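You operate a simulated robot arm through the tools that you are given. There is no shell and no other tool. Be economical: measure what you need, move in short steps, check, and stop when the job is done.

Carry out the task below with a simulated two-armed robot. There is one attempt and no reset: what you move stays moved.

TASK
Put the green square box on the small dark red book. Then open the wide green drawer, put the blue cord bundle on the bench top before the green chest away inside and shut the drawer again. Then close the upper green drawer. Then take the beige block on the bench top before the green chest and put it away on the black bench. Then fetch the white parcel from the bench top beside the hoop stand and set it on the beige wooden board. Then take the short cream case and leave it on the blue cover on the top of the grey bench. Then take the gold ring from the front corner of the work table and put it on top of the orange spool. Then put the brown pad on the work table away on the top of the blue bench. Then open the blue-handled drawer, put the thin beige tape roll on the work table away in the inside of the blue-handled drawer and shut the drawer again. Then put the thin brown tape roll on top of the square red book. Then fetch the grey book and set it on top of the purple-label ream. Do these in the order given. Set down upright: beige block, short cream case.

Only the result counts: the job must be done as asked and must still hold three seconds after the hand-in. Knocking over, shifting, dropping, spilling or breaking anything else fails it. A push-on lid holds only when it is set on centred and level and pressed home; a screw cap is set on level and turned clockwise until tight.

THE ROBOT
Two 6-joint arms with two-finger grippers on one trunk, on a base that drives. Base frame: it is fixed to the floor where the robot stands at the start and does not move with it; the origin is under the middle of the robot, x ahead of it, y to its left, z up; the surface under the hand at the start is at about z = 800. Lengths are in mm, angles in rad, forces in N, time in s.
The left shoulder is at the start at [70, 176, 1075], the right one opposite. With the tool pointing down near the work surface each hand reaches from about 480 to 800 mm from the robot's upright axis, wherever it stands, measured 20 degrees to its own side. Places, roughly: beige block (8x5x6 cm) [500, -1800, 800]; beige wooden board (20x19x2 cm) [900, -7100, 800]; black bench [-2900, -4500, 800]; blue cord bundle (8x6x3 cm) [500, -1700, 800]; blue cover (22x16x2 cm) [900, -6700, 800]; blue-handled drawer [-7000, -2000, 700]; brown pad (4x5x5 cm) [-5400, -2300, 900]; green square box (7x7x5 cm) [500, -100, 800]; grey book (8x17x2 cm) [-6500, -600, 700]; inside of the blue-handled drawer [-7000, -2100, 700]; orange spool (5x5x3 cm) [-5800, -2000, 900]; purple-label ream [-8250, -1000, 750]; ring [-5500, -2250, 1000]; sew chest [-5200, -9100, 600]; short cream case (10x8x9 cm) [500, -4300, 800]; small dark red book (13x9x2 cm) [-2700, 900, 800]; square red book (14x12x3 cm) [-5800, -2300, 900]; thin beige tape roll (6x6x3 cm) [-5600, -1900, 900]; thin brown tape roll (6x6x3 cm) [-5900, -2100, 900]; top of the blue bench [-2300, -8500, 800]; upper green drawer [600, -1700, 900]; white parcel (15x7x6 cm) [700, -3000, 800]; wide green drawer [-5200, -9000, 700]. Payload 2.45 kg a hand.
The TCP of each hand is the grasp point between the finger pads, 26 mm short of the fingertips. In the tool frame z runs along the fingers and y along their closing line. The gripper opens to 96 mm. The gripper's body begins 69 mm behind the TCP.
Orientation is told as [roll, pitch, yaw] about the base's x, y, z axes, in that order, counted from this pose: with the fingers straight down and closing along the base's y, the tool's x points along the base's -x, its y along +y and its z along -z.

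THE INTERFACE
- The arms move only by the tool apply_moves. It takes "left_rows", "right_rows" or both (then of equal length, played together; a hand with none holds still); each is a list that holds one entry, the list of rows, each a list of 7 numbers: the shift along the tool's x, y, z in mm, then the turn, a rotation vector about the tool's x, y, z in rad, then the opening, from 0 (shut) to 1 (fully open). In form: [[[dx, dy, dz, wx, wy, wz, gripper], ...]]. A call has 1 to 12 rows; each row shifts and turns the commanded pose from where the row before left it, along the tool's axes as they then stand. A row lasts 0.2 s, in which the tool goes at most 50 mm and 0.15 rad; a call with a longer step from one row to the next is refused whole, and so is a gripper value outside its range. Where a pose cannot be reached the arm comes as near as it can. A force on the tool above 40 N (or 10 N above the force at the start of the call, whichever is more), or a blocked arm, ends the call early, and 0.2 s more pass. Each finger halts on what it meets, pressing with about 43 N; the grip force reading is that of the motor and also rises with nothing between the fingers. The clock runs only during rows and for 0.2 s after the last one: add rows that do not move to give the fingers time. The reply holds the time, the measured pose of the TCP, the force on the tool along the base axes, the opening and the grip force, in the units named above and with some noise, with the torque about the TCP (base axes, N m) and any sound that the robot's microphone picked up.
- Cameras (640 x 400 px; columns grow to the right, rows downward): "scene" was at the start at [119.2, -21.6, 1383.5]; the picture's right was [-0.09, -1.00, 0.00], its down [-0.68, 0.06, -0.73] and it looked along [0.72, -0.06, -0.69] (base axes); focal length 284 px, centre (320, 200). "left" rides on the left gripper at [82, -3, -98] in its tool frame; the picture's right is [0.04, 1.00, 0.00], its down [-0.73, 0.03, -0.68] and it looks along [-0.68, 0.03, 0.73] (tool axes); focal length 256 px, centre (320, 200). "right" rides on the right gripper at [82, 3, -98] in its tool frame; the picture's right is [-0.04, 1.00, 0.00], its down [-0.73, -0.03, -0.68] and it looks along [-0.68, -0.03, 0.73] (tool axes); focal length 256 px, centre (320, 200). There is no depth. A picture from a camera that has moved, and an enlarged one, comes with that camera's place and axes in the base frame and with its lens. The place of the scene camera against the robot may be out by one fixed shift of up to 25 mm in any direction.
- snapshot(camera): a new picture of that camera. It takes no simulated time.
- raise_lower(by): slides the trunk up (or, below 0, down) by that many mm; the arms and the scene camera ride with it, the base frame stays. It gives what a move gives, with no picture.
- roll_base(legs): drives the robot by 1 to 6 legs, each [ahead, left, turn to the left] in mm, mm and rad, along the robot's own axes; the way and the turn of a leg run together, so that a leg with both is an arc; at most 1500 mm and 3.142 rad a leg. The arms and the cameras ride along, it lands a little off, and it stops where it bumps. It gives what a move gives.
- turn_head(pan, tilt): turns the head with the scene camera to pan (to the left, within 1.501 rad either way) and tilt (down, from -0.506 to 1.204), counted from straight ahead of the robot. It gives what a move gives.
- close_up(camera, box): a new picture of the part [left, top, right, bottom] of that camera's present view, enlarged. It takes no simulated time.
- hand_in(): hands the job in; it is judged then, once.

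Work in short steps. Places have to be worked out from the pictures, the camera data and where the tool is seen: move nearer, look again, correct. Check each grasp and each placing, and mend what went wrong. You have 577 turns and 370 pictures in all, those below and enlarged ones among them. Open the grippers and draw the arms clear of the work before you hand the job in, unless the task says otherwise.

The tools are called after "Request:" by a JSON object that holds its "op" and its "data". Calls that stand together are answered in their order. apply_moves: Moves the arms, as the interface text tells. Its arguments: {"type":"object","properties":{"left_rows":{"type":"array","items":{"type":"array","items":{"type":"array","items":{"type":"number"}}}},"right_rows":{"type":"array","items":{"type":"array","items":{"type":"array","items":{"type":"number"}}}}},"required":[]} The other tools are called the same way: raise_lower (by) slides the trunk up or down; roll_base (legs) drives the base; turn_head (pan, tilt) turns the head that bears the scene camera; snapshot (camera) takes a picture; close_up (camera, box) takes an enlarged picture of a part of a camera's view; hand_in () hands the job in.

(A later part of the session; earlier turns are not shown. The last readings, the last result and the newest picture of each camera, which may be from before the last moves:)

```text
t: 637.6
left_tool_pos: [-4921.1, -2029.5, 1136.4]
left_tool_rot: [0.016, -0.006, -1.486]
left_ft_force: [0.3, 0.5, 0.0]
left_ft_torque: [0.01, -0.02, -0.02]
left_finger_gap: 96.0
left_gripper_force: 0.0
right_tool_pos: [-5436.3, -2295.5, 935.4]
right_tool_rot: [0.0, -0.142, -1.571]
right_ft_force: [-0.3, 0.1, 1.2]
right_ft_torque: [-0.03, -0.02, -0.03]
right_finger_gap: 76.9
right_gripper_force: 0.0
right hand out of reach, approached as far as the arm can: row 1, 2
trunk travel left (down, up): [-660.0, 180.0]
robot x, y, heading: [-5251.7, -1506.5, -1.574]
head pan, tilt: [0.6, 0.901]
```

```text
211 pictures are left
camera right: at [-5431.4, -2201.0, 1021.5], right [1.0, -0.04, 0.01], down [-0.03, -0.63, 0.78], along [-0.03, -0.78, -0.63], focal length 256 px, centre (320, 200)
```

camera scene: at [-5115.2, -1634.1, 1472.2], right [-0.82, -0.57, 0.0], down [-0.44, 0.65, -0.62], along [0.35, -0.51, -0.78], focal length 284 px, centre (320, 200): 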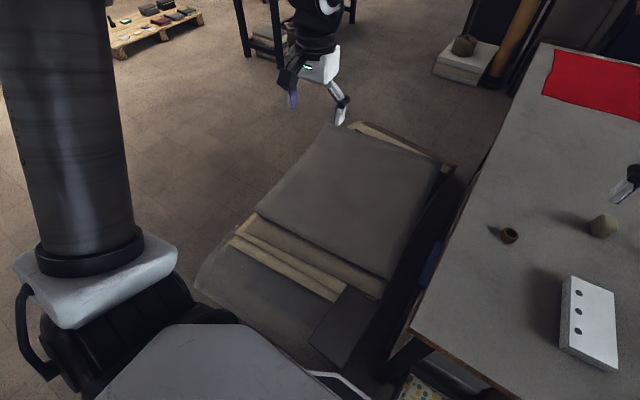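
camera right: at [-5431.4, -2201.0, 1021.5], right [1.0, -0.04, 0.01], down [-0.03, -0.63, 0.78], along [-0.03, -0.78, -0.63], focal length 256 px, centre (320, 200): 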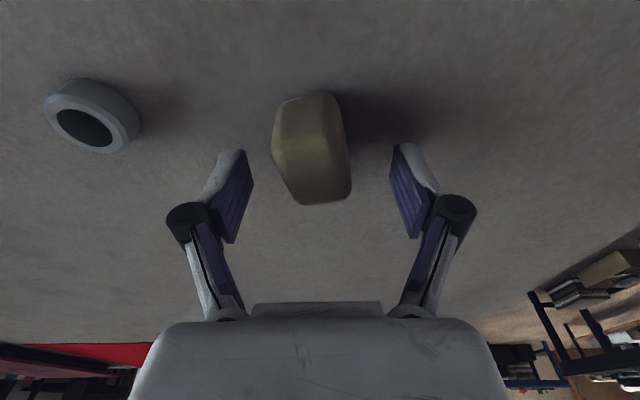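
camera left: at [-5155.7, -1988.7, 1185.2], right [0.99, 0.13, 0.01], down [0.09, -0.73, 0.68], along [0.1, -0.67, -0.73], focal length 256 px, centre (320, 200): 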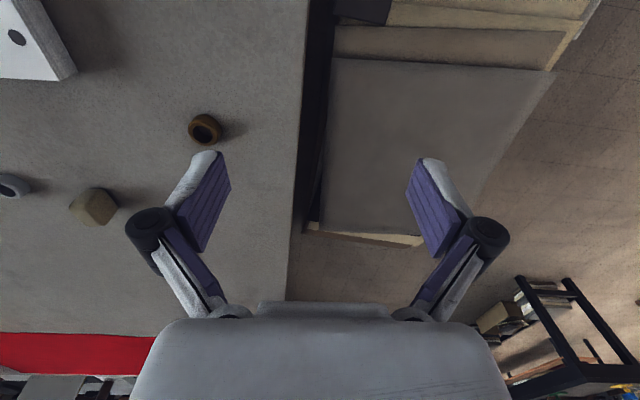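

Overshot by ~18 mm; I come back and lower slightly, then close.

Request:
{"op": "apply_moves", "data": {"right_rows": [[[18, -2, 0, 0, 0, 0, 0.8], [0, 0, 4, 0, 0, 0, 0.8], [0, 0, 0, 0, 0, 0, 0.8]]]}}

Request:
{"op": "snapshot", "data": {"camera": "right"}}

```text
t: 638.4
left_tool_pos: [-4922.5, -2028.7, 1136.7]
left_tool_rot: [0.016, -0.005, -1.487]
left_ft_force: [0.1, -1.5, -0.2]
left_ft_torque: [0.03, 0.01, 0.02]
left_finger_gap: 96.0
left_gripper_force: 0.0
right_tool_pos: [-5436.3, -2294.0, 929.9]
right_tool_rot: [0.0, -0.141, -1.571]
right_ft_force: [0.2, -0.3, 0.1]
right_ft_torque: [0.01, 0.02, -0.03]
right_finger_gap: 77.0
right_gripper_force: 0.0
right hand out of reach, approached as far as the arm can: row 1
trunk travel left (down, up): [-660.0, 180.0]
robot x, y, heading: [-5255.6, -1508.7, -1.576]
head pan, tilt: [0.6, 0.901]
```

```text
210 pictures are left
camera right: at [-5432.2, -2199.0, 1015.3], right [1.0, -0.04, 0.01], down [-0.03, -0.63, 0.78], along [-0.03, -0.78, -0.63], focal length 256 px, centre (320, 200)
```

right: 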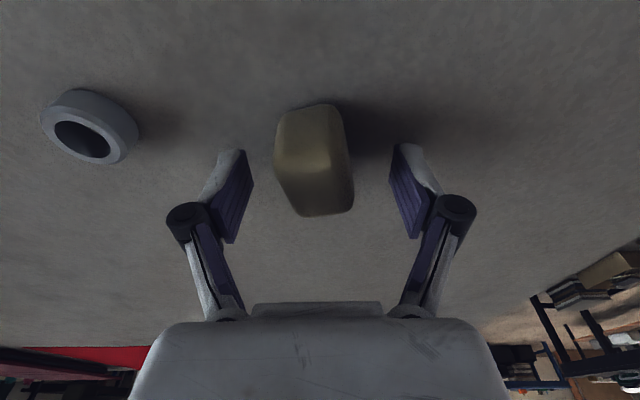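

Slightly far still; I pull back 10 mm once more.

Request:
{"op": "apply_moves", "data": {"right_rows": [[[10, 0, 0, 0, 0, 0, 0.8], [0, 0, 0, 0, 0, 0, 0.8]]]}}

```text
t: 639.0
left_tool_pos: [-4922.6, -2029.7, 1138.3]
left_tool_rot: [0.015, -0.004, -1.487]
left_ft_force: [-0.3, 0.2, 0.0]
left_ft_torque: [-0.02, 0.04, 0.02]
left_finger_gap: 96.0
left_gripper_force: 0.0
right_tool_pos: [-5436.7, -2294.2, 930.2]
right_tool_rot: [0.0, -0.141, -1.571]
right_ft_force: [-0.5, 1.0, 0.0]
right_ft_torque: [0.01, 0.01, -0.01]
right_finger_gap: 76.9
right_gripper_force: 0.0
right hand out of reach, approached as far as the arm can: row 1
trunk travel left (down, up): [-660.0, 180.0]
robot x, y, heading: [-5252.2, -1512.3, -1.577]
head pan, tilt: [0.6, 0.901]
```

Request:
{"op": "apply_moves", "data": {"right_rows": [[[12, 0, 0, 0, 0, 0, 0.8], [0, 0, 0, 0, 0, 0, 0.8]]]}}

```text
t: 639.6
left_tool_pos: [-4922.3, -2029.8, 1138.5]
left_tool_rot: [0.015, -0.007, -1.487]
left_ft_force: [-0.3, 0.2, 0.5]
left_ft_torque: [0.0, 0.0, 0.0]
left_finger_gap: 95.9
left_gripper_force: 0.0
right_tool_pos: [-5436.3, -2293.8, 931.3]
right_tool_rot: [0.0, -0.142, -1.572]
right_ft_force: [0.1, -0.1, 0.8]
right_ft_torque: [0.01, 0.02, 0.0]
right_finger_gap: 76.7
right_gripper_force: 0.0
right hand out of reach, approached as far as the arm can: row 1
trunk travel left (down, up): [-660.0, 180.0]
robot x, y, heading: [-5251.9, -1509.2, -1.573]
head pan, tilt: [0.6, 0.901]
```

The arm is stretched; I move the base back 10 mm instead.

Request:
{"op": "roll_base", "data": {"legs": [[-10, 0, 0]]}}

Request:
{"op": "snapshot", "data": {"camera": "right"}}

```text
t: 640.4
left_tool_pos: [-4923.3, -2020.6, 1136.2]
left_tool_rot: [0.016, -0.004, -1.489]
left_ft_force: [0.1, -0.1, 0.4]
left_ft_torque: [0.02, -0.01, 0.04]
left_finger_gap: 96.2
left_gripper_force: 0.0
right_tool_pos: [-5436.5, -2285.0, 928.7]
right_tool_rot: [-0.002, -0.14, -1.571]
right_ft_force: [-0.2, -0.2, 0.7]
right_ft_torque: [0.02, 0.02, 0.01]
right_finger_gap: 76.6
right_gripper_force: 0.0
trunk travel left (down, up): [-660.0, 180.0]
robot x, y, heading: [-5255.1, -1502.5, -1.575]
head pan, tilt: [0.6, 0.901]
```

```text
209 pictures are left
camera right: at [-5432.0, -2191.0, 1013.8], right [1.0, -0.04, 0.01], down [-0.03, -0.63, 0.77], along [-0.03, -0.77, -0.63], focal length 256 px, centre (320, 200)
```

right: 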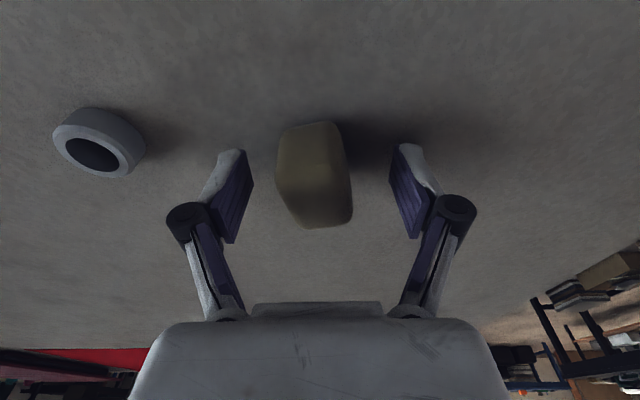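

Now well centred. I close gradually.

Request:
{"op": "apply_moves", "data": {"right_rows": [[[0, 0, 0, 0, 0, 0, 0.6], [0, 0, 0, 0, 0, 0, 0.45], [0, 0, 0, 0, 0, 0, 0.3], [0, 0, 0, 0, 0, 0, 0.15], [0, 0, 0, 0, 0, 0, 0.05], [0, 0, 0, 0, 0, 0, 0.05]]]}}

Request:
{"op": "snapshot", "data": {"camera": "right"}}

```text
t: 641.8
left_tool_pos: [-4922.0, -2019.1, 1138.0]
left_tool_rot: [0.018, -0.006, -1.487]
left_ft_force: [1.1, 0.0, -0.5]
left_ft_torque: [0.01, 0.05, 0.01]
left_finger_gap: 96.0
left_gripper_force: 0.1
right_tool_pos: [-5435.2, -2283.4, 929.7]
right_tool_rot: [0.0, -0.142, -1.571]
right_ft_force: [0.0, 0.0, 0.1]
right_ft_torque: [0.02, -0.02, -0.02]
right_finger_gap: 30.7
right_gripper_force: 42.9
trunk travel left (down, up): [-660.0, 180.0]
robot x, y, heading: [-5252.4, -1501.7, -1.577]
head pan, tilt: [0.6, 0.901]
```

```text
208 pictures are left
camera right: at [-5432.0, -2189.1, 1015.4], right [1.0, -0.04, 0.01], down [-0.03, -0.63, 0.78], along [-0.03, -0.78, -0.63], focal length 256 px, centre (320, 200)
```

right: 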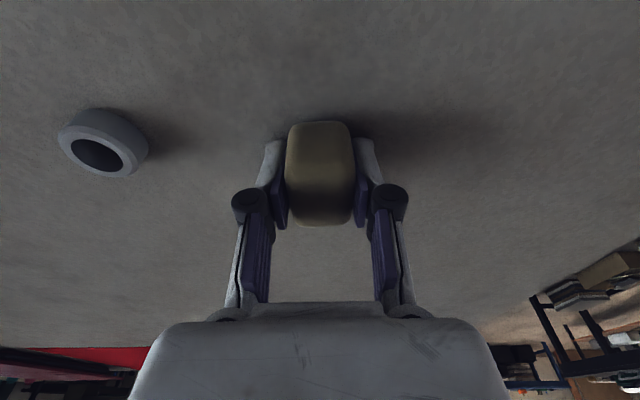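

Pad gripped (30.7 mm). I lift by the trunk, then back off.

Request:
{"op": "raise_lower", "data": {"by": 20}}

Request:
{"op": "raise_lower", "data": {"by": 150}}

Request:
{"op": "snapshot", "data": {"camera": "right"}}

```text
t: 642.5
left_tool_pos: [-4922.9, -2020.0, 1157.6]
left_tool_rot: [0.016, -0.005, -1.486]
left_ft_force: [0.5, -0.6, 0.1]
left_ft_torque: [0.04, 0.02, -0.01]
left_finger_gap: 95.9
left_gripper_force: 0.0
right_tool_pos: [-5435.3, -2285.1, 949.3]
right_tool_rot: [0.001, -0.14, -1.571]
right_ft_force: [-0.6, 0.7, -0.7]
right_ft_torque: [0.01, 0.02, 0.02]
right_finger_gap: 30.4
right_gripper_force: 43.3
trunk travel left (down, up): [-680.0, 160.0]
robot x, y, heading: [-5248.9, -1497.1, -1.573]
head pan, tilt: [0.6, 0.901]
```

```text
t: 644.2
left_tool_pos: [-4923.0, -2019.6, 1308.9]
left_tool_rot: [0.018, -0.006, -1.488]
left_ft_force: [0.2, 0.8, 0.6]
left_ft_torque: [0.0, -0.02, 0.02]
left_finger_gap: 96.2
left_gripper_force: 0.0
right_tool_pos: [-5435.8, -2284.5, 1099.1]
right_tool_rot: [-0.001, -0.141, -1.571]
right_ft_force: [-0.4, 0.1, -0.9]
right_ft_torque: [0.0, 0.02, 0.0]
right_finger_gap: 30.6
right_gripper_force: 42.1
trunk travel left (down, up): [-830.0, 10.0]
robot x, y, heading: [-5249.3, -1499.7, -1.575]
head pan, tilt: [0.6, 0.901]
```

```text
207 pictures are left
camera right: at [-5432.0, -2189.3, 1185.2], right [1.0, -0.04, 0.01], down [-0.03, -0.63, 0.78], along [-0.03, -0.78, -0.63], focal length 256 px, centre (320, 200)
```

right: 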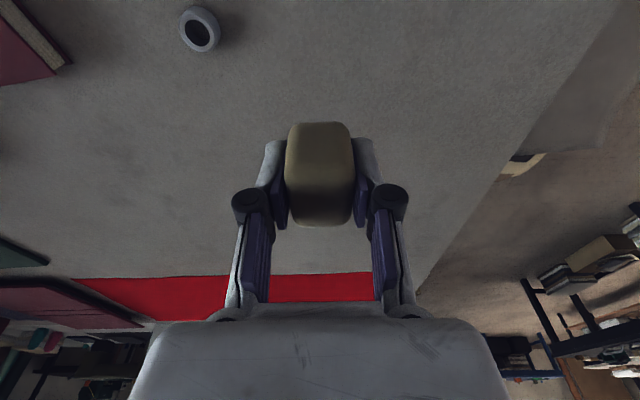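

Held. I retract the arm, back off and drive to the blue bench through the corridor.

Request:
{"op": "apply_moves", "data": {"right_rows": [[[35, 0, -10, 0, 0.07, 0, 0.05], [35, 0, -10, 0, 0.07, 0, 0.05], [35, 0, -10, 0, 0, 0, 0.05], [35, 0, -10, 0, 0, 0, 0.05], [0, 0, 0, 0, 0, 0, 0.05]]]}}

Request:
{"op": "roll_base", "data": {"legs": [[-260, 0, 0], [0, 1500, 0], [0, 1490, 0]]}}

```text
t: 645.4
left_tool_pos: [-4922.4, -2018.4, 1307.3]
left_tool_rot: [0.017, -0.005, -1.488]
left_ft_force: [-0.1, -0.6, 0.1]
left_ft_torque: [-0.01, 0.0, 0.01]
left_finger_gap: 96.1
left_gripper_force: 0.1
right_tool_pos: [-5427.9, -2254.6, 1114.6]
right_tool_rot: [0.001, 0.002, -1.571]
right_ft_force: [-0.2, -0.5, -1.3]
right_ft_torque: [0.02, -0.01, -0.01]
right_finger_gap: 30.7
right_gripper_force: 42.7
right hand out of reach, approached as far as the arm can: row 1, 2, 3, 4
trunk travel left (down, up): [-830.0, 10.0]
robot x, y, heading: [-5252.1, -1501.8, -1.575]
head pan, tilt: [0.6, 0.901]
```

```text
t: 661.4
left_tool_pos: [-1927.7, -1710.1, 1308.3]
left_tool_rot: [0.015, -0.005, -1.472]
left_ft_force: [0.7, -0.6, -1.7]
left_ft_torque: [0.01, 0.03, 0.02]
left_finger_gap: 96.2
left_gripper_force: 0.0
right_tool_pos: [-2430.7, -1954.3, 1113.9]
right_tool_rot: [0.0, 0.0, -1.552]
right_ft_force: [0.5, 0.4, 0.0]
right_ft_torque: [0.02, 0.0, 0.02]
right_finger_gap: 30.7
right_gripper_force: 43.3
trunk travel left (down, up): [-830.0, 10.0]
robot x, y, heading: [-2268.1, -1198.2, -1.555]
head pan, tilt: [0.6, 0.901]
```

I retract the right arm further and continue south.

Request:
{"op": "apply_moves", "data": {"right_rows": [[[40, 0, 0, 0, 0, 0, 0.05], [40, 0, 0, 0, 0, 0, 0.05], [40, 0, 0, 0, 0, 0, 0.05], [0, 0, 0, 0, 0, 0, 0.05]]]}}

Request:
{"op": "roll_base", "data": {"legs": [[0, 0, -0.016], [1500, 0, 0], [1500, 0, 0]]}}

```text
t: 662.4
left_tool_pos: [-1926.8, -1710.1, 1307.6]
left_tool_rot: [0.015, -0.005, -1.472]
left_ft_force: [0.5, 0.1, 0.4]
left_ft_torque: [0.01, 0.01, 0.01]
left_finger_gap: 95.9
left_gripper_force: 0.1
right_tool_pos: [-2429.3, -1954.9, 1113.5]
right_tool_rot: [0.0, 0.001, -1.553]
right_ft_force: [0.0, 0.4, -0.2]
right_ft_torque: [-0.01, 0.01, 0.04]
right_finger_gap: 30.7
right_gripper_force: 43.3
right hand out of reach, approached as far as the arm can: row 1, 2, 3
trunk travel left (down, up): [-830.0, 10.0]
robot x, y, heading: [-2266.1, -1196.7, -1.557]
head pan, tilt: [0.6, 0.901]
```

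```text
t: 677.3
left_tool_pos: [-1976.5, -4756.5, 1306.5]
left_tool_rot: [0.016, -0.005, -1.509]
left_ft_force: [0.0, 0.2, -0.5]
left_ft_torque: [0.0, 0.0, -0.03]
left_finger_gap: 96.0
left_gripper_force: 0.1
right_tool_pos: [-2488.1, -4980.5, 1113.6]
right_tool_rot: [-0.002, -0.001, -1.594]
right_ft_force: [-0.6, -0.8, -0.3]
right_ft_torque: [0.01, 0.01, 0.0]
right_finger_gap: 30.6
right_gripper_force: 43.0
trunk travel left (down, up): [-830.0, 10.0]
robot x, y, heading: [-2294.8, -4229.6, -1.599]
head pan, tilt: [0.6, 0.901]
```

The arm seems stuck at the stretched pose; I try smaller combined moves.

Request:
{"op": "apply_moves", "data": {"right_rows": [[[5, 0, -10, 0, 0, 0, 0.05], [5, 0, -10, 0, 0, 0, 0.05], [5, 0, -10, 0, 0, 0, 0.05], [0, 0, 0, 0, 0, 0, 0.05]]]}}

Request:
{"op": "apply_moves", "data": {"right_rows": [[[0, -20, 0, 0, 0, 0, 0.05], [0, -20, 0, 0, 0, 0, 0.05], [10, 0, 20, 0, 0, 0, 0.05], [10, 0, 20, 0, 0, 0, 0.05], [0, 0, 0, 0, 0, 0, 0.05]]]}}

```text
t: 678.3
left_tool_pos: [-1977.3, -4757.2, 1308.3]
left_tool_rot: [0.015, -0.006, -1.512]
left_ft_force: [0.2, 0.8, -0.1]
left_ft_torque: [-0.02, 0.0, 0.02]
left_finger_gap: 95.9
left_gripper_force: 0.0
right_tool_pos: [-2489.2, -4981.0, 1142.7]
right_tool_rot: [-0.001, 0.004, -1.594]
right_ft_force: [0.5, 1.1, 0.5]
right_ft_torque: [-0.01, 0.02, 0.01]
right_finger_gap: 31.1
right_gripper_force: 43.5
right hand out of reach, approached as far as the arm can: row 1, 2, 3
trunk travel left (down, up): [-830.0, 10.0]
robot x, y, heading: [-2291.0, -4232.7, -1.594]
head pan, tilt: [0.6, 0.901]
```

```text
t: 679.5
left_tool_pos: [-1977.3, -4756.8, 1308.2]
left_tool_rot: [0.017, -0.006, -1.509]
left_ft_force: [0.5, -0.5, 1.0]
left_ft_torque: [-0.02, -0.01, 0.01]
left_finger_gap: 96.1
left_gripper_force: 0.1
right_tool_pos: [-2529.2, -4981.9, 1101.5]
right_tool_rot: [0.0, 0.001, -1.594]
right_ft_force: [0.5, 0.3, -0.7]
right_ft_torque: [-0.03, -0.02, -0.01]
right_finger_gap: 30.6
right_gripper_force: 42.9
right hand out of reach, approached as far as the arm can: row 3, 4
trunk travel left (down, up): [-830.0, 10.0]
robot x, y, heading: [-2295.7, -4231.3, -1.596]
head pan, tilt: [0.6, 0.901]
```

Radial retraction fails, maybe because the accumulated commanded pose is too near. I command outward again to resync and see.

Request:
{"op": "apply_moves", "data": {"right_rows": [[[-30, 0, 0, 0, 0, 0, 0.05], [-30, 0, 0, 0, 0, 0, 0.05], [-30, 0, 0, 0, 0, 0, 0.05], [-30, 0, 0, 0, 0, 0, 0.05], [0, 0, 0, 0, 0, 0, 0.05]]]}}

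```text
t: 680.7
left_tool_pos: [-1976.3, -4757.4, 1307.9]
left_tool_rot: [0.016, -0.005, -1.509]
left_ft_force: [1.3, -0.6, 0.6]
left_ft_torque: [0.0, 0.0, -0.02]
left_finger_gap: 96.0
left_gripper_force: 0.0
right_tool_pos: [-2529.6, -4983.9, 1103.7]
right_tool_rot: [0.0, 0.0, -1.594]
right_ft_force: [-1.0, 0.6, 0.4]
right_ft_torque: [0.04, 0.01, 0.01]
right_finger_gap: 30.6
right_gripper_force: 42.7
right hand out of reach, approached as far as the arm can: row 1, 2, 3, 4
trunk travel left (down, up): [-830.0, 10.0]
robot x, y, heading: [-2293.2, -4229.5, -1.597]
head pan, tilt: [0.6, 0.901]
```

I try breaking the singularity by tilting then retracting.

Request:
{"op": "apply_moves", "data": {"right_rows": [[[0, 0, -20, 0, -0.15, 0, 0.05], [0, 0, -20, 0, -0.15, 0, 0.05], [20, 0, -20, 0, 0, 0, 0.05], [20, 0, -20, 0, 0, 0, 0.05], [20, 0, -20, 0, 0, 0, 0.05], [20, 0, 0, 0, 0, 0, 0.05], [0, 0, 0, 0, 0, 0, 0.05]]]}}

```text
t: 682.3
left_tool_pos: [-1977.2, -4758.0, 1307.0]
left_tool_rot: [0.015, -0.006, -1.51]
left_ft_force: [0.1, 0.0, 0.8]
left_ft_torque: [-0.06, -0.02, 0.01]
left_finger_gap: 95.9
left_gripper_force: 0.0
right_tool_pos: [-2525.1, -5041.2, 1215.8]
right_tool_rot: [0.0, -0.299, -1.593]
right_ft_force: [-0.3, 0.5, 0.2]
right_ft_torque: [-0.01, 0.0, 0.02]
right_finger_gap: 30.9
right_gripper_force: 43.1
right hand out of reach, approached as far as the arm can: row 1, 2, 3, 4, 5, 6
trunk travel left (down, up): [-830.0, 10.0]
robot x, y, heading: [-2296.1, -4230.9, -1.595]
head pan, tilt: [0.6, 0.901]
```

The arm only moves along its reach sphere for now, which is enough to place the pad using base and trunk. I level the tool and drive on to the blue bench.

Request:
{"op": "apply_moves", "data": {"right_rows": [[[0, 0, 0, 0, 0.15, 0, 0.05], [0, 0, 0, 0, 0.15, 0, 0.05], [0, 0, 0, 0, 0, 0, 0.05]]]}}

Request:
{"op": "roll_base", "data": {"legs": [[0, 40, 0.025], [1500, 0, 0], [1000, 0, 0]]}}

Request:
{"op": "turn_head", "data": {"pan": 0, "tilt": 0.6}}

Request:
{"op": "snapshot", "data": {"camera": "scene"}}

```text
t: 683.1
left_tool_pos: [-1977.5, -4757.6, 1308.5]
left_tool_rot: [0.016, -0.006, -1.51]
left_ft_force: [0.6, 0.2, 0.1]
left_ft_torque: [-0.01, 0.01, -0.02]
left_finger_gap: 95.9
left_gripper_force: 0.0
right_tool_pos: [-2526.7, -4991.5, 1210.1]
right_tool_rot: [0.001, -0.049, -1.594]
right_ft_force: [0.6, -0.1, 0.2]
right_ft_torque: [0.0, -0.01, 0.02]
right_finger_gap: 30.4
right_gripper_force: 43.0
right hand out of reach, approached as far as the arm can: row 1, 2
trunk travel left (down, up): [-830.0, 10.0]
robot x, y, heading: [-2291.5, -4227.0, -1.599]
head pan, tilt: [0.6, 0.901]
```

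```text
t: 695.8
left_tool_pos: [-1981.5, -7259.6, 1308.2]
left_tool_rot: [0.017, -0.005, -1.517]
left_ft_force: [0.5, 0.6, -0.8]
left_ft_torque: [0.04, -0.01, -0.01]
left_finger_gap: 95.8
left_gripper_force: 0.0
right_tool_pos: [-2533.3, -7491.6, 1209.9]
right_tool_rot: [0.0, -0.049, -1.599]
right_ft_force: [-0.9, 0.0, 0.2]
right_ft_torque: [-0.04, 0.02, -0.04]
right_finger_gap: 30.4
right_gripper_force: 42.9
trunk travel left (down, up): [-830.0, 10.0]
robot x, y, heading: [-2294.1, -6735.9, -1.598]
head pan, tilt: [0.6, 0.901]
```

```text
t: 696.8
left_tool_pos: [-1981.6, -7259.6, 1307.5]
left_tool_rot: [0.014, -0.007, -1.518]
left_ft_force: [0.2, 0.3, 0.1]
left_ft_torque: [-0.03, -0.01, 0.01]
left_finger_gap: 95.8
left_gripper_force: 0.0
right_tool_pos: [-2532.6, -7492.6, 1210.6]
right_tool_rot: [0.001, -0.051, -1.598]
right_ft_force: [0.0, -1.1, -1.4]
right_ft_torque: [-0.03, 0.02, -0.02]
right_finger_gap: 30.6
right_gripper_force: 42.9
trunk travel left (down, up): [-830.0, 10.0]
robot x, y, heading: [-2288.7, -6733.7, -1.605]
head pan, tilt: [0.0, 0.6]
```

```text
206 pictures are left
camera scene: at [-2312.4, -6886.4, 1666.8], right [-1.0, 0.03, 0.0], down [0.02, 0.57, -0.82], along [-0.03, -0.82, -0.57], focal length 284 px, centre (320, 200)
```

scene: 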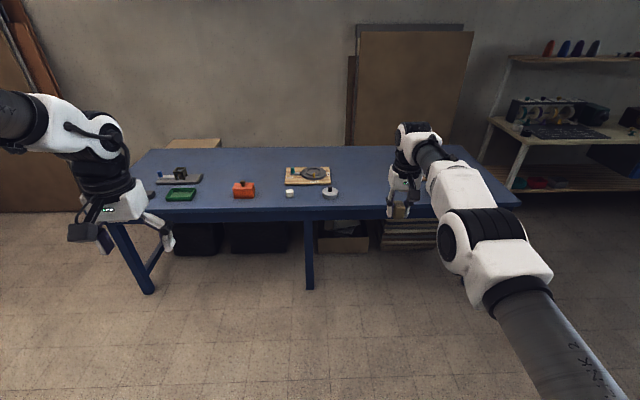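

Free space on the blue bench's right half. I aim for about [-2760, -8280]: strafe right 225, ahead 780.

Request:
{"op": "roll_base", "data": {"legs": [[0, -225, 0.03], [770, 0, 0]]}}

Request:
{"op": "snapshot", "data": {"camera": "right"}}

Request:
{"op": "snapshot", "data": {"camera": "scene"}}

```text
t: 702.3
left_tool_pos: [-2195.3, -8029.2, 1307.5]
left_tool_rot: [0.016, -0.005, -1.495]
left_ft_force: [-0.3, -0.8, 0.1]
left_ft_torque: [-0.04, -0.03, -0.01]
left_finger_gap: 96.1
left_gripper_force: 0.0
right_tool_pos: [-2740.8, -8274.2, 1211.6]
right_tool_rot: [-0.001, -0.051, -1.576]
right_ft_force: [-0.2, 1.0, -1.0]
right_ft_torque: [-0.03, -0.04, -0.01]
right_finger_gap: 30.5
right_gripper_force: 43.1
trunk travel left (down, up): [-830.0, 10.0]
robot x, y, heading: [-2525.2, -7508.8, -1.584]
head pan, tilt: [0.0, 0.6]
```

```text
205 pictures are left
camera right: at [-2736.2, -8188.1, 1305.1], right [1.0, -0.05, 0.0], down [-0.03, -0.7, 0.72], along [-0.03, -0.71, -0.7], focal length 256 px, centre (320, 200)
```

right: 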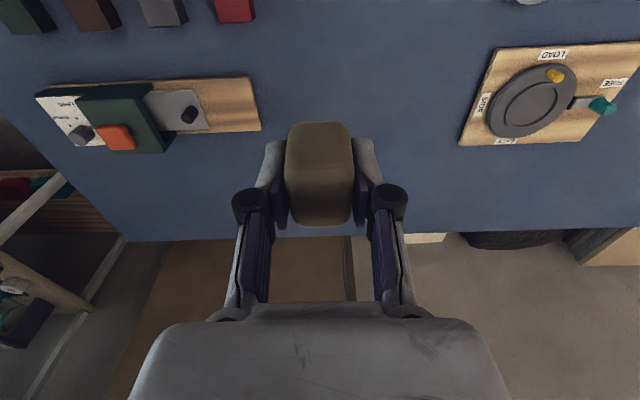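

```text
204 pictures are left
camera scene: at [-2534.9, -7663.5, 1667.0], right [-1.0, 0.01, 0.0], down [0.01, 0.56, -0.83], along [-0.01, -0.83, -0.56], focal length 284 px, centre (320, 200)
```

scene: 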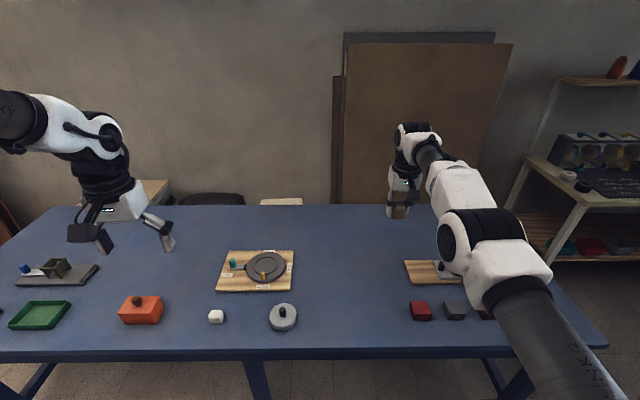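

Beneath the hand at [-2741, -8274] the top is free. I lower by the trunk.

Request:
{"op": "raise_lower", "data": {"by": -310}}

Request:
{"op": "snapshot", "data": {"camera": "right"}}

Request:
{"op": "snapshot", "data": {"camera": "scene"}}

```text
t: 705.4
left_tool_pos: [-2196.2, -8030.2, 996.6]
left_tool_rot: [0.016, -0.005, -1.494]
left_ft_force: [-0.1, 0.3, -0.1]
left_ft_torque: [0.0, -0.06, -0.01]
left_finger_gap: 96.2
left_gripper_force: 0.1
right_tool_pos: [-2740.7, -8275.8, 900.0]
right_tool_rot: [0.0, -0.049, -1.577]
right_ft_force: [-0.3, 0.6, 0.1]
right_ft_torque: [-0.02, 0.0, 0.0]
right_finger_gap: 30.7
right_gripper_force: 43.2
trunk travel left (down, up): [-520.0, 320.0]
robot x, y, heading: [-2519.0, -7511.1, -1.581]
head pan, tilt: [0.0, 0.6]
```

```text
203 pictures are left
camera right: at [-2736.3, -8188.9, 994.7], right [1.0, -0.05, 0.0], down [-0.03, -0.7, 0.71], along [-0.03, -0.71, -0.7], focal length 256 px, centre (320, 200)
```

right: 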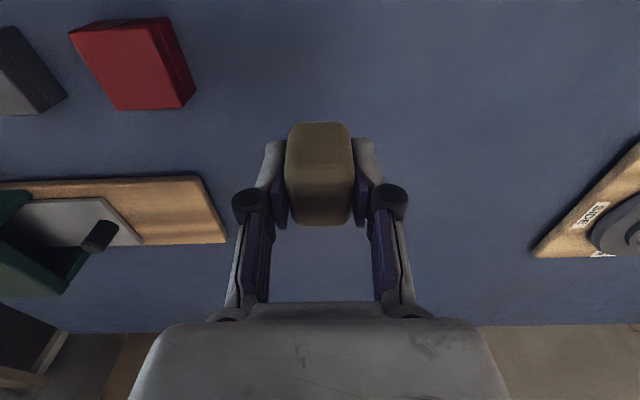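

```text
202 pictures are left
camera scene: at [-2535.0, -7664.5, 1356.9], right [-1.0, 0.01, 0.0], down [0.01, 0.57, -0.82], along [-0.01, -0.82, -0.57], focal length 284 px, centre (320, 200)
```

scene: 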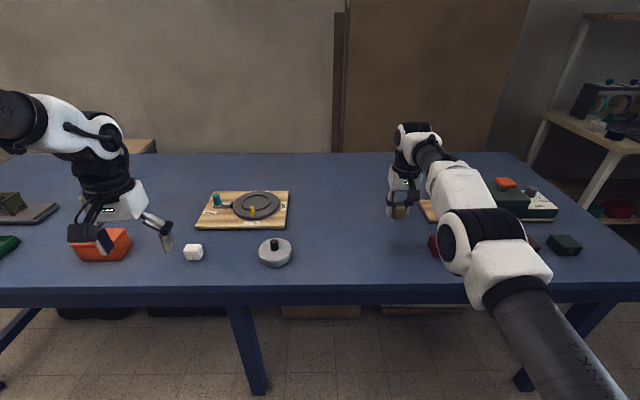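

Clear. I lower more to near contact.

Request:
{"op": "raise_lower", "data": {"by": -52}}

Request:
{"op": "close_up", "data": {"camera": "scene", "box": [360, 150, 460, 230]}}

```text
t: 706.3
left_tool_pos: [-2195.9, -8031.7, 946.1]
left_tool_rot: [0.017, -0.006, -1.495]
left_ft_force: [-0.4, -0.6, 0.2]
left_ft_torque: [-0.02, -0.02, -0.03]
left_finger_gap: 96.0
left_gripper_force: 0.0
right_tool_pos: [-2740.4, -8274.7, 849.3]
right_tool_rot: [0.0, -0.05, -1.576]
right_ft_force: [-0.2, -0.4, 0.1]
right_ft_torque: [-0.01, -0.01, 0.0]
right_finger_gap: 30.7
right_gripper_force: 42.6
trunk travel left (down, up): [-468.0, 372.0]
robot x, y, heading: [-2518.7, -7514.1, -1.579]
head pan, tilt: [0.0, 0.6]
```

```text
5.00 times, centred on (410, 190) of scene
camera zoom: at [-2535.0, -7664.3, 1304.9], right [-1.0, 0.01, 0.0], down [0.01, 0.56, -0.83], along [-0.01, -0.83, -0.56], focal length 1418 px, centre (-130, 250)
```

zoom: 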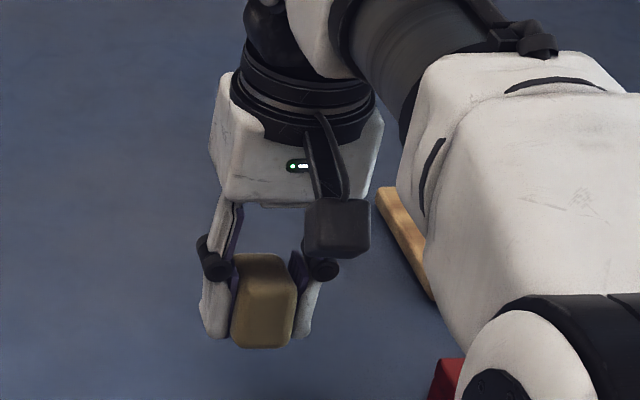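

Request:
{"op": "raise_lower", "data": {"by": -7}}

```text
t: 706.9
left_tool_pos: [-2195.3, -8031.2, 939.5]
left_tool_rot: [0.017, -0.005, -1.494]
left_ft_force: [0.7, 0.3, -0.2]
left_ft_torque: [-0.02, -0.02, 0.02]
left_finger_gap: 95.8
left_gripper_force: 0.1
right_tool_pos: [-2740.6, -8274.9, 842.2]
right_tool_rot: [0.001, -0.052, -1.576]
right_ft_force: [-0.8, 1.3, -0.9]
right_ft_torque: [-0.01, -0.01, 0.0]
right_finger_gap: 30.2
right_gripper_force: 42.8
trunk travel left (down, up): [-461.0, 379.0]
robot x, y, heading: [-2519.6, -7509.6, -1.578]
head pan, tilt: [0.0, 0.6]
```

Request:
{"op": "raise_lower", "data": {"by": -4}}

```text
t: 707.4
left_tool_pos: [-2193.9, -8031.1, 935.1]
left_tool_rot: [0.016, -0.006, -1.492]
left_ft_force: [-0.2, 0.0, 0.2]
left_ft_torque: [0.01, 0.01, -0.04]
left_finger_gap: 95.7
left_gripper_force: 0.0
right_tool_pos: [-2741.1, -8274.6, 835.9]
right_tool_rot: [0.0, -0.05, -1.575]
right_ft_force: [0.5, 0.3, -0.5]
right_ft_torque: [-0.01, -0.02, 0.01]
right_finger_gap: 30.7
right_gripper_force: 43.2
trunk travel left (down, up): [-457.0, 383.0]
robot x, y, heading: [-2522.8, -7509.7, -1.578]
head pan, tilt: [0.0, 0.6]
```

Request:
{"op": "raise_lower", "data": {"by": -4}}

```text
t: 707.9
left_tool_pos: [-2194.0, -8031.4, 930.9]
left_tool_rot: [0.016, -0.005, -1.493]
left_ft_force: [-0.2, 0.7, 0.3]
left_ft_torque: [0.05, 0.03, -0.02]
left_finger_gap: 95.6
left_gripper_force: 0.1
right_tool_pos: [-2741.5, -8275.3, 833.2]
right_tool_rot: [0.001, -0.051, -1.574]
right_ft_force: [0.5, -0.4, -0.1]
right_ft_torque: [0.0, -0.01, 0.04]
right_finger_gap: 30.5
right_gripper_force: 43.5
trunk travel left (down, up): [-453.0, 387.0]
robot x, y, heading: [-2520.3, -7511.2, -1.584]
head pan, tilt: [0.0, 0.6]
```

Request:
{"op": "raise_lower", "data": {"by": -4}}

Request:
{"op": "close_up", "data": {"camera": "scene", "box": [360, 150, 460, 230]}}

```text
t: 708.5
left_tool_pos: [-2196.6, -8031.7, 927.4]
left_tool_rot: [0.015, -0.004, -1.494]
left_ft_force: [-0.8, 0.1, 0.6]
left_ft_torque: [0.0, 0.0, 0.03]
left_finger_gap: 96.0
left_gripper_force: 0.0
right_tool_pos: [-2740.6, -8276.4, 828.7]
right_tool_rot: [0.0, -0.051, -1.576]
right_ft_force: [-0.9, 0.9, -1.0]
right_ft_torque: [0.0, 0.0, 0.01]
right_finger_gap: 30.7
right_gripper_force: 43.4
trunk travel left (down, up): [-449.0, 391.0]
robot x, y, heading: [-2517.2, -7511.1, -1.581]
head pan, tilt: [0.0, 0.6]
```

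```text
5.00 times, centred on (410, 190) of scene
camera zoom: at [-2535.0, -7664.5, 1285.9], right [-1.0, 0.01, 0.0], down [0.01, 0.57, -0.82], along [-0.01, -0.82, -0.57], focal length 1418 px, centre (-130, 250)
```

zoom: 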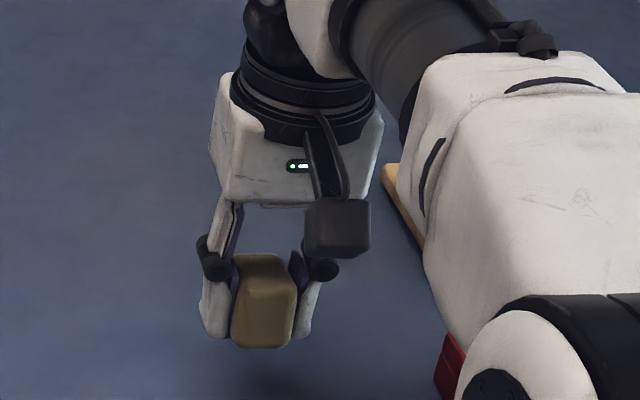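

Request:
{"op": "raise_lower", "data": {"by": -12}}

```text
t: 709.1
left_tool_pos: [-2194.8, -8032.2, 913.8]
left_tool_rot: [0.015, -0.004, -1.494]
left_ft_force: [0.2, -0.6, 0.8]
left_ft_torque: [-0.01, 0.03, -0.02]
left_finger_gap: 95.8
left_gripper_force: 0.0
right_tool_pos: [-2740.6, -8275.2, 817.4]
right_tool_rot: [0.0, -0.051, -1.576]
right_ft_force: [-0.3, -0.2, 0.0]
right_ft_torque: [-0.02, -0.05, 0.0]
right_finger_gap: 30.6
right_gripper_force: 43.5
trunk travel left (down, up): [-437.0, 403.0]
robot x, y, heading: [-2517.7, -7513.7, -1.58]
head pan, tilt: [0.0, 0.6]
```

Request:
{"op": "raise_lower", "data": {"by": -8}}

```text
t: 709.6
left_tool_pos: [-2193.9, -8031.1, 906.7]
left_tool_rot: [0.016, -0.005, -1.495]
left_ft_force: [-0.5, -0.4, 0.2]
left_ft_torque: [-0.02, -0.03, -0.05]
left_finger_gap: 96.3
left_gripper_force: 0.0
right_tool_pos: [-2739.3, -8275.3, 809.4]
right_tool_rot: [0.002, -0.051, -1.579]
right_ft_force: [0.8, 0.1, 0.1]
right_ft_torque: [-0.03, -0.01, -0.01]
right_finger_gap: 30.8
right_gripper_force: 42.8
trunk travel left (down, up): [-429.0, 411.0]
robot x, y, heading: [-2521.2, -7514.0, -1.583]
head pan, tilt: [0.0, 0.6]
```

Request:
{"op": "raise_lower", "data": {"by": -5}}

Request:
{"op": "close_up", "data": {"camera": "scene", "box": [360, 150, 460, 230]}}

```text
t: 710.2
left_tool_pos: [-2194.8, -8031.8, 901.6]
left_tool_rot: [0.014, -0.005, -1.493]
left_ft_force: [0.1, -0.6, 0.0]
left_ft_torque: [-0.03, -0.03, 0.03]
left_finger_gap: 96.1
left_gripper_force: 0.0
right_tool_pos: [-2741.4, -8274.6, 805.6]
right_tool_rot: [-0.001, -0.051, -1.575]
right_ft_force: [0.5, 0.7, -0.7]
right_ft_torque: [-0.01, 0.01, -0.01]
right_finger_gap: 30.7
right_gripper_force: 42.5
trunk travel left (down, up): [-424.0, 416.0]
robot x, y, heading: [-2521.2, -7509.8, -1.584]
head pan, tilt: [0.0, 0.6]
```

```text
5.00 times, centred on (410, 190) of scene
camera zoom: at [-2535.0, -7664.4, 1260.9], right [-1.0, 0.01, 0.0], down [0.01, 0.56, -0.82], along [-0.01, -0.82, -0.57], focal length 1418 px, centre (-130, 250)
```

zoom: 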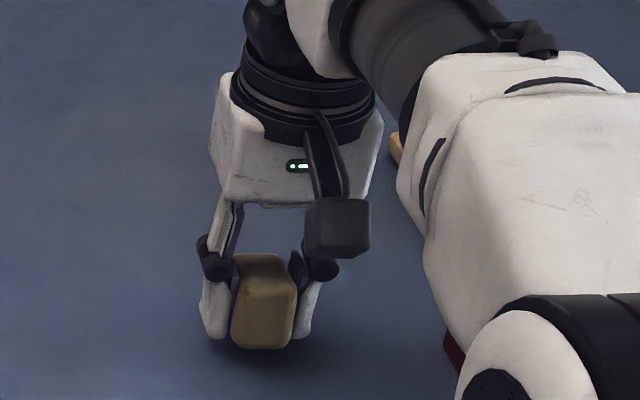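

Shadow is close below the pad. Continuing in small steps.

Request:
{"op": "raise_lower", "data": {"by": -4}}

```text
t: 710.7
left_tool_pos: [-2195.3, -8030.3, 898.2]
left_tool_rot: [0.018, -0.006, -1.494]
left_ft_force: [0.8, 0.3, -0.2]
left_ft_torque: [0.0, 0.0, -0.01]
left_finger_gap: 96.0
left_gripper_force: 0.1
right_tool_pos: [-2740.2, -8275.0, 800.9]
right_tool_rot: [0.001, -0.049, -1.575]
right_ft_force: [-0.5, 0.1, -0.2]
right_ft_torque: [0.01, 0.05, 0.01]
right_finger_gap: 30.9
right_gripper_force: 43.5
trunk travel left (down, up): [-420.0, 420.0]
robot x, y, heading: [-2519.9, -7512.4, -1.58]
head pan, tilt: [0.0, 0.6]
```

Request:
{"op": "raise_lower", "data": {"by": -4}}

```text
t: 711.2
left_tool_pos: [-2194.9, -8030.8, 893.7]
left_tool_rot: [0.015, -0.005, -1.494]
left_ft_force: [0.2, 0.4, 1.0]
left_ft_torque: [-0.04, 0.02, 0.01]
left_finger_gap: 96.1
left_gripper_force: 0.0
right_tool_pos: [-2741.1, -8275.5, 797.2]
right_tool_rot: [0.001, -0.051, -1.577]
right_ft_force: [0.3, 0.2, -0.7]
right_ft_torque: [0.02, -0.01, -0.02]
right_finger_gap: 30.4
right_gripper_force: 43.1
trunk travel left (down, up): [-416.0, 424.0]
robot x, y, heading: [-2523.9, -7511.4, -1.583]
head pan, tilt: [0.0, 0.6]
```

Request:
{"op": "raise_lower", "data": {"by": -4}}

```text
t: 711.8
left_tool_pos: [-2195.1, -8031.5, 889.8]
left_tool_rot: [0.016, -0.005, -1.494]
left_ft_force: [-0.1, 0.0, 0.5]
left_ft_torque: [-0.02, -0.01, 0.0]
left_finger_gap: 95.9
left_gripper_force: 0.0
right_tool_pos: [-2740.8, -8276.0, 792.6]
right_tool_rot: [-0.001, -0.052, -1.575]
right_ft_force: [-0.6, -0.4, 0.7]
right_ft_torque: [0.05, 0.01, 0.02]
right_finger_gap: 30.7
right_gripper_force: 43.2
trunk travel left (down, up): [-412.0, 428.0]
robot x, y, heading: [-2523.5, -7513.1, -1.583]
head pan, tilt: [0.0, 0.6]
```

Request:
{"op": "raise_lower", "data": {"by": -4}}

```text
t: 712.3
left_tool_pos: [-2195.2, -8032.2, 886.9]
left_tool_rot: [0.015, -0.005, -1.495]
left_ft_force: [0.3, -0.6, -0.9]
left_ft_torque: [-0.02, -0.01, -0.01]
left_finger_gap: 96.0
left_gripper_force: 0.0
right_tool_pos: [-2741.2, -8275.5, 789.7]
right_tool_rot: [0.0, -0.053, -1.576]
right_ft_force: [-0.8, -2.2, 8.1]
right_ft_torque: [-0.23, 0.01, 0.02]
right_finger_gap: 30.6
right_gripper_force: 43.3
trunk travel left (down, up): [-408.0, 432.0]
robot x, y, heading: [-2520.5, -7510.8, -1.582]
head pan, tilt: [0.0, 0.6]
```

Contact (8 N). I open and rise by trunk.

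Request:
{"op": "apply_moves", "data": {"right_rows": [[[0, 0, 0, 0, 0, 0, 0.35], [0, 0, 0, 0, 0, 0, 0.45], [0, 0, 0, 0, 0, 0, 0.7], [0, 0, 0, 0, 0, 0, 0.7]]]}}

Request:
{"op": "raise_lower", "data": {"by": 120}}

Request:
{"op": "snapshot", "data": {"camera": "right"}}

```text
t: 713.3
left_tool_pos: [-2194.4, -8030.8, 886.2]
left_tool_rot: [0.017, -0.006, -1.493]
left_ft_force: [0.4, 0.4, 0.5]
left_ft_torque: [0.0, 0.0, -0.01]
left_finger_gap: 95.9
left_gripper_force: 0.1
right_tool_pos: [-2740.2, -8275.0, 788.7]
right_tool_rot: [0.001, -0.052, -1.574]
right_ft_force: [-0.7, 0.6, 0.2]
right_ft_torque: [0.0, 0.0, 0.01]
right_finger_gap: 67.1
right_gripper_force: 0.0
trunk travel left (down, up): [-408.0, 432.0]
robot x, y, heading: [-2519.4, -7513.0, -1.584]
head pan, tilt: [0.0, 0.6]
```

```text
t: 714.8
left_tool_pos: [-2195.9, -8032.0, 1005.5]
left_tool_rot: [0.014, -0.005, -1.494]
left_ft_force: [0.3, -0.2, 0.0]
left_ft_torque: [0.0, 0.03, 0.0]
left_finger_gap: 96.0
left_gripper_force: 0.1
right_tool_pos: [-2740.5, -8275.7, 908.4]
right_tool_rot: [0.0, -0.05, -1.576]
right_ft_force: [-0.4, 0.0, 0.2]
right_ft_torque: [-0.06, 0.01, 0.0]
right_finger_gap: 67.3
right_gripper_force: 0.1
trunk travel left (down, up): [-528.0, 312.0]
robot x, y, heading: [-2519.8, -7512.7, -1.58]
head pan, tilt: [0.0, 0.6]
```

```text
198 pictures are left
camera right: at [-2736.3, -8189.1, 1002.3], right [1.0, -0.05, 0.0], down [-0.03, -0.7, 0.71], along [-0.03, -0.71, -0.7], focal length 256 px, centre (320, 200)
```

right: 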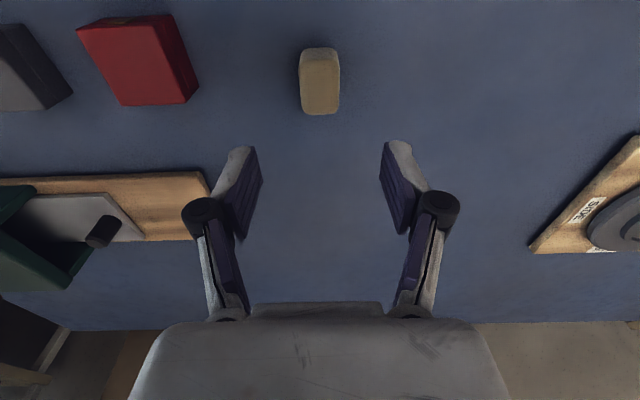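

The pad stands on the blue bench. Now, hand clear, I try again to fold the right arm.

Request:
{"op": "raise_lower", "data": {"by": 200}}

Request:
{"op": "apply_moves", "data": {"right_rows": [[[30, 0, 0, 0, 0, 0, 0.7], [30, 0, 0, 0, 0, 0, 0.7], [0, 0, 0, 0, 0, 0, 0.7]]]}}

Request:
{"op": "apply_moves", "data": {"right_rows": [[[0, 0, 45, 0, 0, 0, 0.7], [0, 0, 45, 0, 0, 0, 0.7], [0, 0, 45, 0, 0, 0, 0.7], [0, 0, 45, 0, 0, 0, 0.7], [30, 0, 0, 0, 0, 0, 0.7], [30, 0, 0, 0, 0, 0, 0.7], [0, 0, 0, 0, 0, 0, 0.7]]]}}

```text
t: 717.0
left_tool_pos: [-2195.6, -8032.0, 1205.5]
left_tool_rot: [0.017, -0.005, -1.495]
left_ft_force: [0.6, 0.3, -0.5]
left_ft_torque: [0.02, 0.01, -0.02]
left_finger_gap: 95.7
left_gripper_force: 0.0
right_tool_pos: [-2740.9, -8275.5, 1108.1]
right_tool_rot: [0.001, -0.051, -1.575]
right_ft_force: [-0.2, -0.6, -0.9]
right_ft_torque: [0.0, 0.01, 0.04]
right_finger_gap: 67.4
right_gripper_force: 0.1
trunk travel left (down, up): [-728.0, 112.0]
robot x, y, heading: [-2521.2, -7514.1, -1.577]
head pan, tilt: [0.0, 0.6]
```

```text
t: 717.8
left_tool_pos: [-2195.0, -8031.4, 1205.6]
left_tool_rot: [0.015, -0.006, -1.494]
left_ft_force: [-0.1, -0.7, 0.1]
left_ft_torque: [0.0, 0.02, 0.03]
left_finger_gap: 96.0
left_gripper_force: 0.1
right_tool_pos: [-2740.7, -8273.6, 1108.7]
right_tool_rot: [0.001, -0.048, -1.574]
right_ft_force: [0.4, 0.2, -0.1]
right_ft_torque: [0.03, -0.04, -0.04]
right_finger_gap: 67.2
right_gripper_force: 0.1
right hand out of reach, approached as far as the arm can: row 1, 2
trunk travel left (down, up): [-728.0, 112.0]
robot x, y, heading: [-2518.4, -7511.6, -1.586]
head pan, tilt: [0.0, 0.6]
```

```text
t: 719.4
left_tool_pos: [-2193.3, -8031.0, 1204.8]
left_tool_rot: [0.017, -0.006, -1.495]
left_ft_force: [0.5, 0.0, 1.1]
left_ft_torque: [-0.02, -0.03, -0.03]
left_finger_gap: 96.1
left_gripper_force: 0.0
right_tool_pos: [-2740.5, -8268.4, 926.9]
right_tool_rot: [0.0, -0.05, -1.578]
right_ft_force: [-0.6, -0.1, 0.1]
right_ft_torque: [0.01, 0.03, 0.0]
right_finger_gap: 67.0
right_gripper_force: 0.0
right hand out of reach, approached as far as the arm can: row 3, 4, 5, 6
trunk travel left (down, up): [-728.0, 112.0]
robot x, y, heading: [-2518.2, -7514.1, -1.58]
head pan, tilt: [0.0, 0.6]
```

Perhaps each inward step near full stretch needs too big an elbow motion. I try tiny 1 mm steps.

Request:
{"op": "apply_moves", "data": {"right_rows": [[[0.5, 0, 0, 0, 0, 0, 0.7], [0.5, 0, 0, 0, 0, 0, 0.7], [1, 0, 0, 0, 0, 0, 0.7], [1, 0, 0, 0, 0, 0, 0.7], [1, 0, 0, 0, 0, 0, 0.7], [2, 0, 0, 0, 0, 0, 0.7], [2, 0, 0, 0, 0, 0, 0.7], [3, 0, 0, 0, 0, 0, 0.7], [3, 0, 0, 0, 0, 0, 0.7], [4, 0, 0, 0, 0, 0, 0.7], [5, 0, 0, 0, 0, 0, 0.7], [0, 0, 0, 0, 0, 0, 0.7]]]}}

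```text
t: 722.0
left_tool_pos: [-2194.2, -8031.1, 1204.9]
left_tool_rot: [0.016, -0.005, -1.495]
left_ft_force: [-0.3, 0.3, -0.2]
left_ft_torque: [-0.01, 0.02, -0.01]
left_finger_gap: 95.9
left_gripper_force: 0.1
right_tool_pos: [-2740.4, -8268.4, 926.3]
right_tool_rot: [0.0, -0.049, -1.577]
right_ft_force: [-0.7, -0.3, 0.3]
right_ft_torque: [0.01, -0.01, 0.0]
right_finger_gap: 67.0
right_gripper_force: 0.0
right hand out of reach, approached as far as the arm can: row 3, 6, 8, 9, 10, 11
trunk travel left (down, up): [-728.0, 112.0]
robot x, y, heading: [-2516.9, -7509.5, -1.581]
head pan, tilt: [0.0, 0.6]
```

I try lifting the hand high by arm motion, then moving inward.

Request:
{"op": "apply_moves", "data": {"right_rows": [[[0, 0, -45, 0, 0, 0, 0.7], [0, 0, -45, 0, 0, 0, 0.7], [0, 0, -45, 0, 0, 0, 0.7], [0, 0, -45, 0, 0, 0, 0.7], [0, 0, -45, 0, 0, 0, 0.7], [0, 0, -45, 0, 0, 0, 0.7], [0, 0, -45, 0, 0, 0, 0.7], [0, 0, -45, 0, 0, 0, 0.7], [0, 0, -45, 0, 0, 0, 0.7], [30, 0, 0, 0, 0, 0, 0.7], [30, 0, 0, 0, 0, 0, 0.7], [0, 0, 0, 0, 0, 0, 0.7]]]}}

Request:
{"op": "snapshot", "data": {"camera": "scene"}}

```text
t: 724.6
left_tool_pos: [-2194.5, -8030.4, 1206.6]
left_tool_rot: [0.015, -0.005, -1.495]
left_ft_force: [0.5, 0.3, -0.2]
left_ft_torque: [-0.02, -0.01, -0.02]
left_finger_gap: 96.0
left_gripper_force: 0.2
right_tool_pos: [-2747.0, -8226.6, 1299.9]
right_tool_rot: [0.001, -0.051, -1.576]
right_ft_force: [0.4, -0.1, 0.3]
right_ft_torque: [0.01, 0.03, 0.01]
right_finger_gap: 67.2
right_gripper_force: 0.0
right hand out of reach, approached as far as the arm can: row 1, 2, 6, 7, 8, 9, 10, 11
trunk travel left (down, up): [-728.0, 112.0]
robot x, y, heading: [-2518.4, -7512.5, -1.578]
head pan, tilt: [0.0, 0.6]
```

```text
197 pictures are left
camera scene: at [-2534.8, -7663.7, 1565.0], right [-1.0, 0.01, 0.0], down [0.01, 0.56, -0.83], along [-0.01, -0.83, -0.56], focal length 284 px, centre (320, 200)
```

scene: 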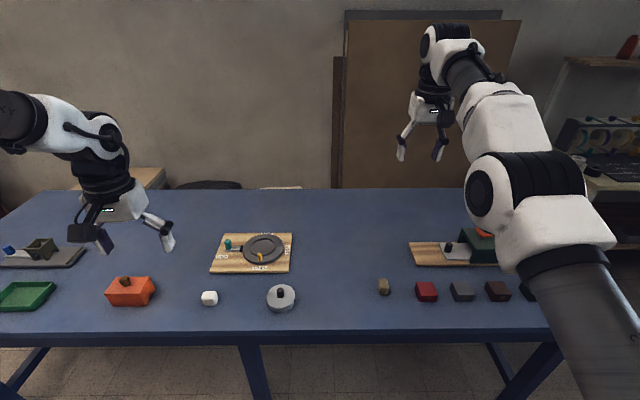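

Request:
{"op": "apply_moves", "data": {"right_rows": [[[0, 45, 0, 0, 0, 0, 0.7], [0, 45, 0, 0, 0, 0, 0.7], [0, 45, 0, 0, 0, 0, 0.7], [25, 0, 25, 0, 0, 0, 0.7], [25, 0, 25, 0, 0, 0, 0.7], [25, 0, 25, 0, 0, 0, 0.7], [0, 0, 0, 0, 0, 0, 0.7]]]}}

Request:
{"op": "apply_moves", "data": {"right_rows": [[[0, -45, 0, 0, 0, 0, 0.7], [0, -45, 0, 0, 0, 0, 0.7], [0, -45, 0, 0, 0, 0, 0.7], [0, -45, 0, 0, 0, 0, 0.7], [0, -45, 0, 0, 0, 0, 0.7], [25, 0, 25, 0, 0, 0, 0.7], [25, 0, 25, 0, 0, 0, 0.7], [0, 0, 0, 0, 0, 0, 0.7]]]}}

```text
t: 726.2
left_tool_pos: [-2195.3, -8031.9, 1205.7]
left_tool_rot: [0.016, -0.005, -1.495]
left_ft_force: [0.1, -0.6, -0.8]
left_ft_torque: [0.0, -0.02, -0.01]
left_finger_gap: 95.8
left_gripper_force: 0.0
right_tool_pos: [-2619.6, -8141.4, 1213.8]
right_tool_rot: [0.0, -0.051, -1.575]
right_ft_force: [0.0, -0.6, -0.2]
right_ft_torque: [-0.02, 0.04, -0.01]
right_finger_gap: 66.9
right_gripper_force: 0.1
right hand out of reach, approached as far as the arm can: row 2, 3
trunk travel left (down, up): [-728.0, 112.0]
robot x, y, heading: [-2521.3, -7512.3, -1.58]
head pan, tilt: [0.0, 0.6]
```

```text
t: 728.0
left_tool_pos: [-2196.0, -8031.5, 1206.8]
left_tool_rot: [0.015, -0.006, -1.494]
left_ft_force: [-0.3, -0.1, 0.4]
left_ft_torque: [0.03, 0.0, 0.0]
left_finger_gap: 95.9
left_gripper_force: 0.0
right_tool_pos: [-2839.3, -8093.4, 1156.3]
right_tool_rot: [0.001, -0.049, -1.574]
right_ft_force: [-0.8, -0.6, -0.6]
right_ft_torque: [0.04, 0.0, 0.01]
right_finger_gap: 67.0
right_gripper_force: 0.1
trunk travel left (down, up): [-728.0, 112.0]
robot x, y, heading: [-2517.1, -7513.7, -1.58]
head pan, tilt: [0.0, 0.6]
```

Unlocked. I bring the right hand to a comfortable pose and also try freeing the left arm with a lateral move.

Request:
{"op": "apply_moves", "data": {"right_rows": [[[0, 40, 0, 0, 0.05, 0, 0.7], [0, 45, 0, 0, 0, 0, 0.7], [0, 0, 0, 0, 0, 0, 1], [0, 0, 0, 0, 0, 0, 1], [0, 0, 0, 0, 0, 0, 1]]], "left_rows": [[[0, 30, 0, 0, 0, 0, 1], [0, 30, 0, 0, 0, 0, 1], [0, 0, -30, 0, 0, 0, 1], [0, -30, -20, 0, 0, 0, 1], [0, -30, 0, 0, 0, 0, 1]]]}}

```text
t: 729.2
left_tool_pos: [-2183.8, -8028.3, 1252.5]
left_tool_rot: [0.016, -0.007, -1.493]
left_ft_force: [-0.4, 0.0, 0.2]
left_ft_torque: [-0.01, -0.02, 0.0]
left_finger_gap: 96.2
left_gripper_force: 0.0
left hand out of reach, approached as far as the arm can: row 5
right_tool_pos: [-2753.0, -8090.9, 1155.8]
right_tool_rot: [0.001, 0.001, -1.576]
right_ft_force: [0.7, -0.6, -0.3]
right_ft_torque: [0.02, -0.01, 0.03]
right_finger_gap: 95.7
right_gripper_force: 0.1
trunk travel left (down, up): [-728.0, 112.0]
robot x, y, heading: [-2519.1, -7513.0, -1.582]
head pan, tilt: [0.0, 0.6]
```

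Left arm is partly free but I'll rely on the right hand. I drive back through the corridor to the work table's right side, toward the blue-handled drawer near x≈-7000.

Request:
{"op": "raise_lower", "data": {"by": 100}}

Request:
{"op": "roll_base", "data": {"legs": [[-900, 0, 0.01], [0, 270, 0], [-1500, 0, 0], [-1500, 0, 0]]}}

```text
t: 730.5
left_tool_pos: [-2184.7, -8028.8, 1353.6]
left_tool_rot: [0.017, -0.005, -1.494]
left_ft_force: [0.7, -0.1, -0.7]
left_ft_torque: [0.0, 0.03, 0.0]
left_finger_gap: 96.0
left_gripper_force: 0.1
right_tool_pos: [-2753.3, -8091.5, 1255.2]
right_tool_rot: [0.0, -0.001, -1.576]
right_ft_force: [0.3, 0.3, 0.6]
right_ft_torque: [0.0, 0.0, 0.02]
right_finger_gap: 96.0
right_gripper_force: 0.2
trunk travel left (down, up): [-828.0, 12.0]
robot x, y, heading: [-2519.4, -7513.4, -1.578]
head pan, tilt: [0.0, 0.6]
```

```text
t: 750.8
left_tool_pos: [-1808.9, -4151.5, 1352.7]
left_tool_rot: [0.018, -0.006, -1.507]
left_ft_force: [-0.3, 0.6, -0.2]
left_ft_torque: [-0.03, -0.01, -0.01]
left_finger_gap: 95.8
left_gripper_force: 0.1
right_tool_pos: [-2379.2, -4205.1, 1255.1]
right_tool_rot: [0.0, 0.001, -1.59]
right_ft_force: [0.1, -0.1, 0.0]
right_ft_torque: [-0.01, 0.03, 0.01]
right_finger_gap: 96.0
right_gripper_force: 0.1
trunk travel left (down, up): [-828.0, 12.0]
robot x, y, heading: [-2140.1, -3627.2, -1.596]
head pan, tilt: [0.0, 0.6]
```

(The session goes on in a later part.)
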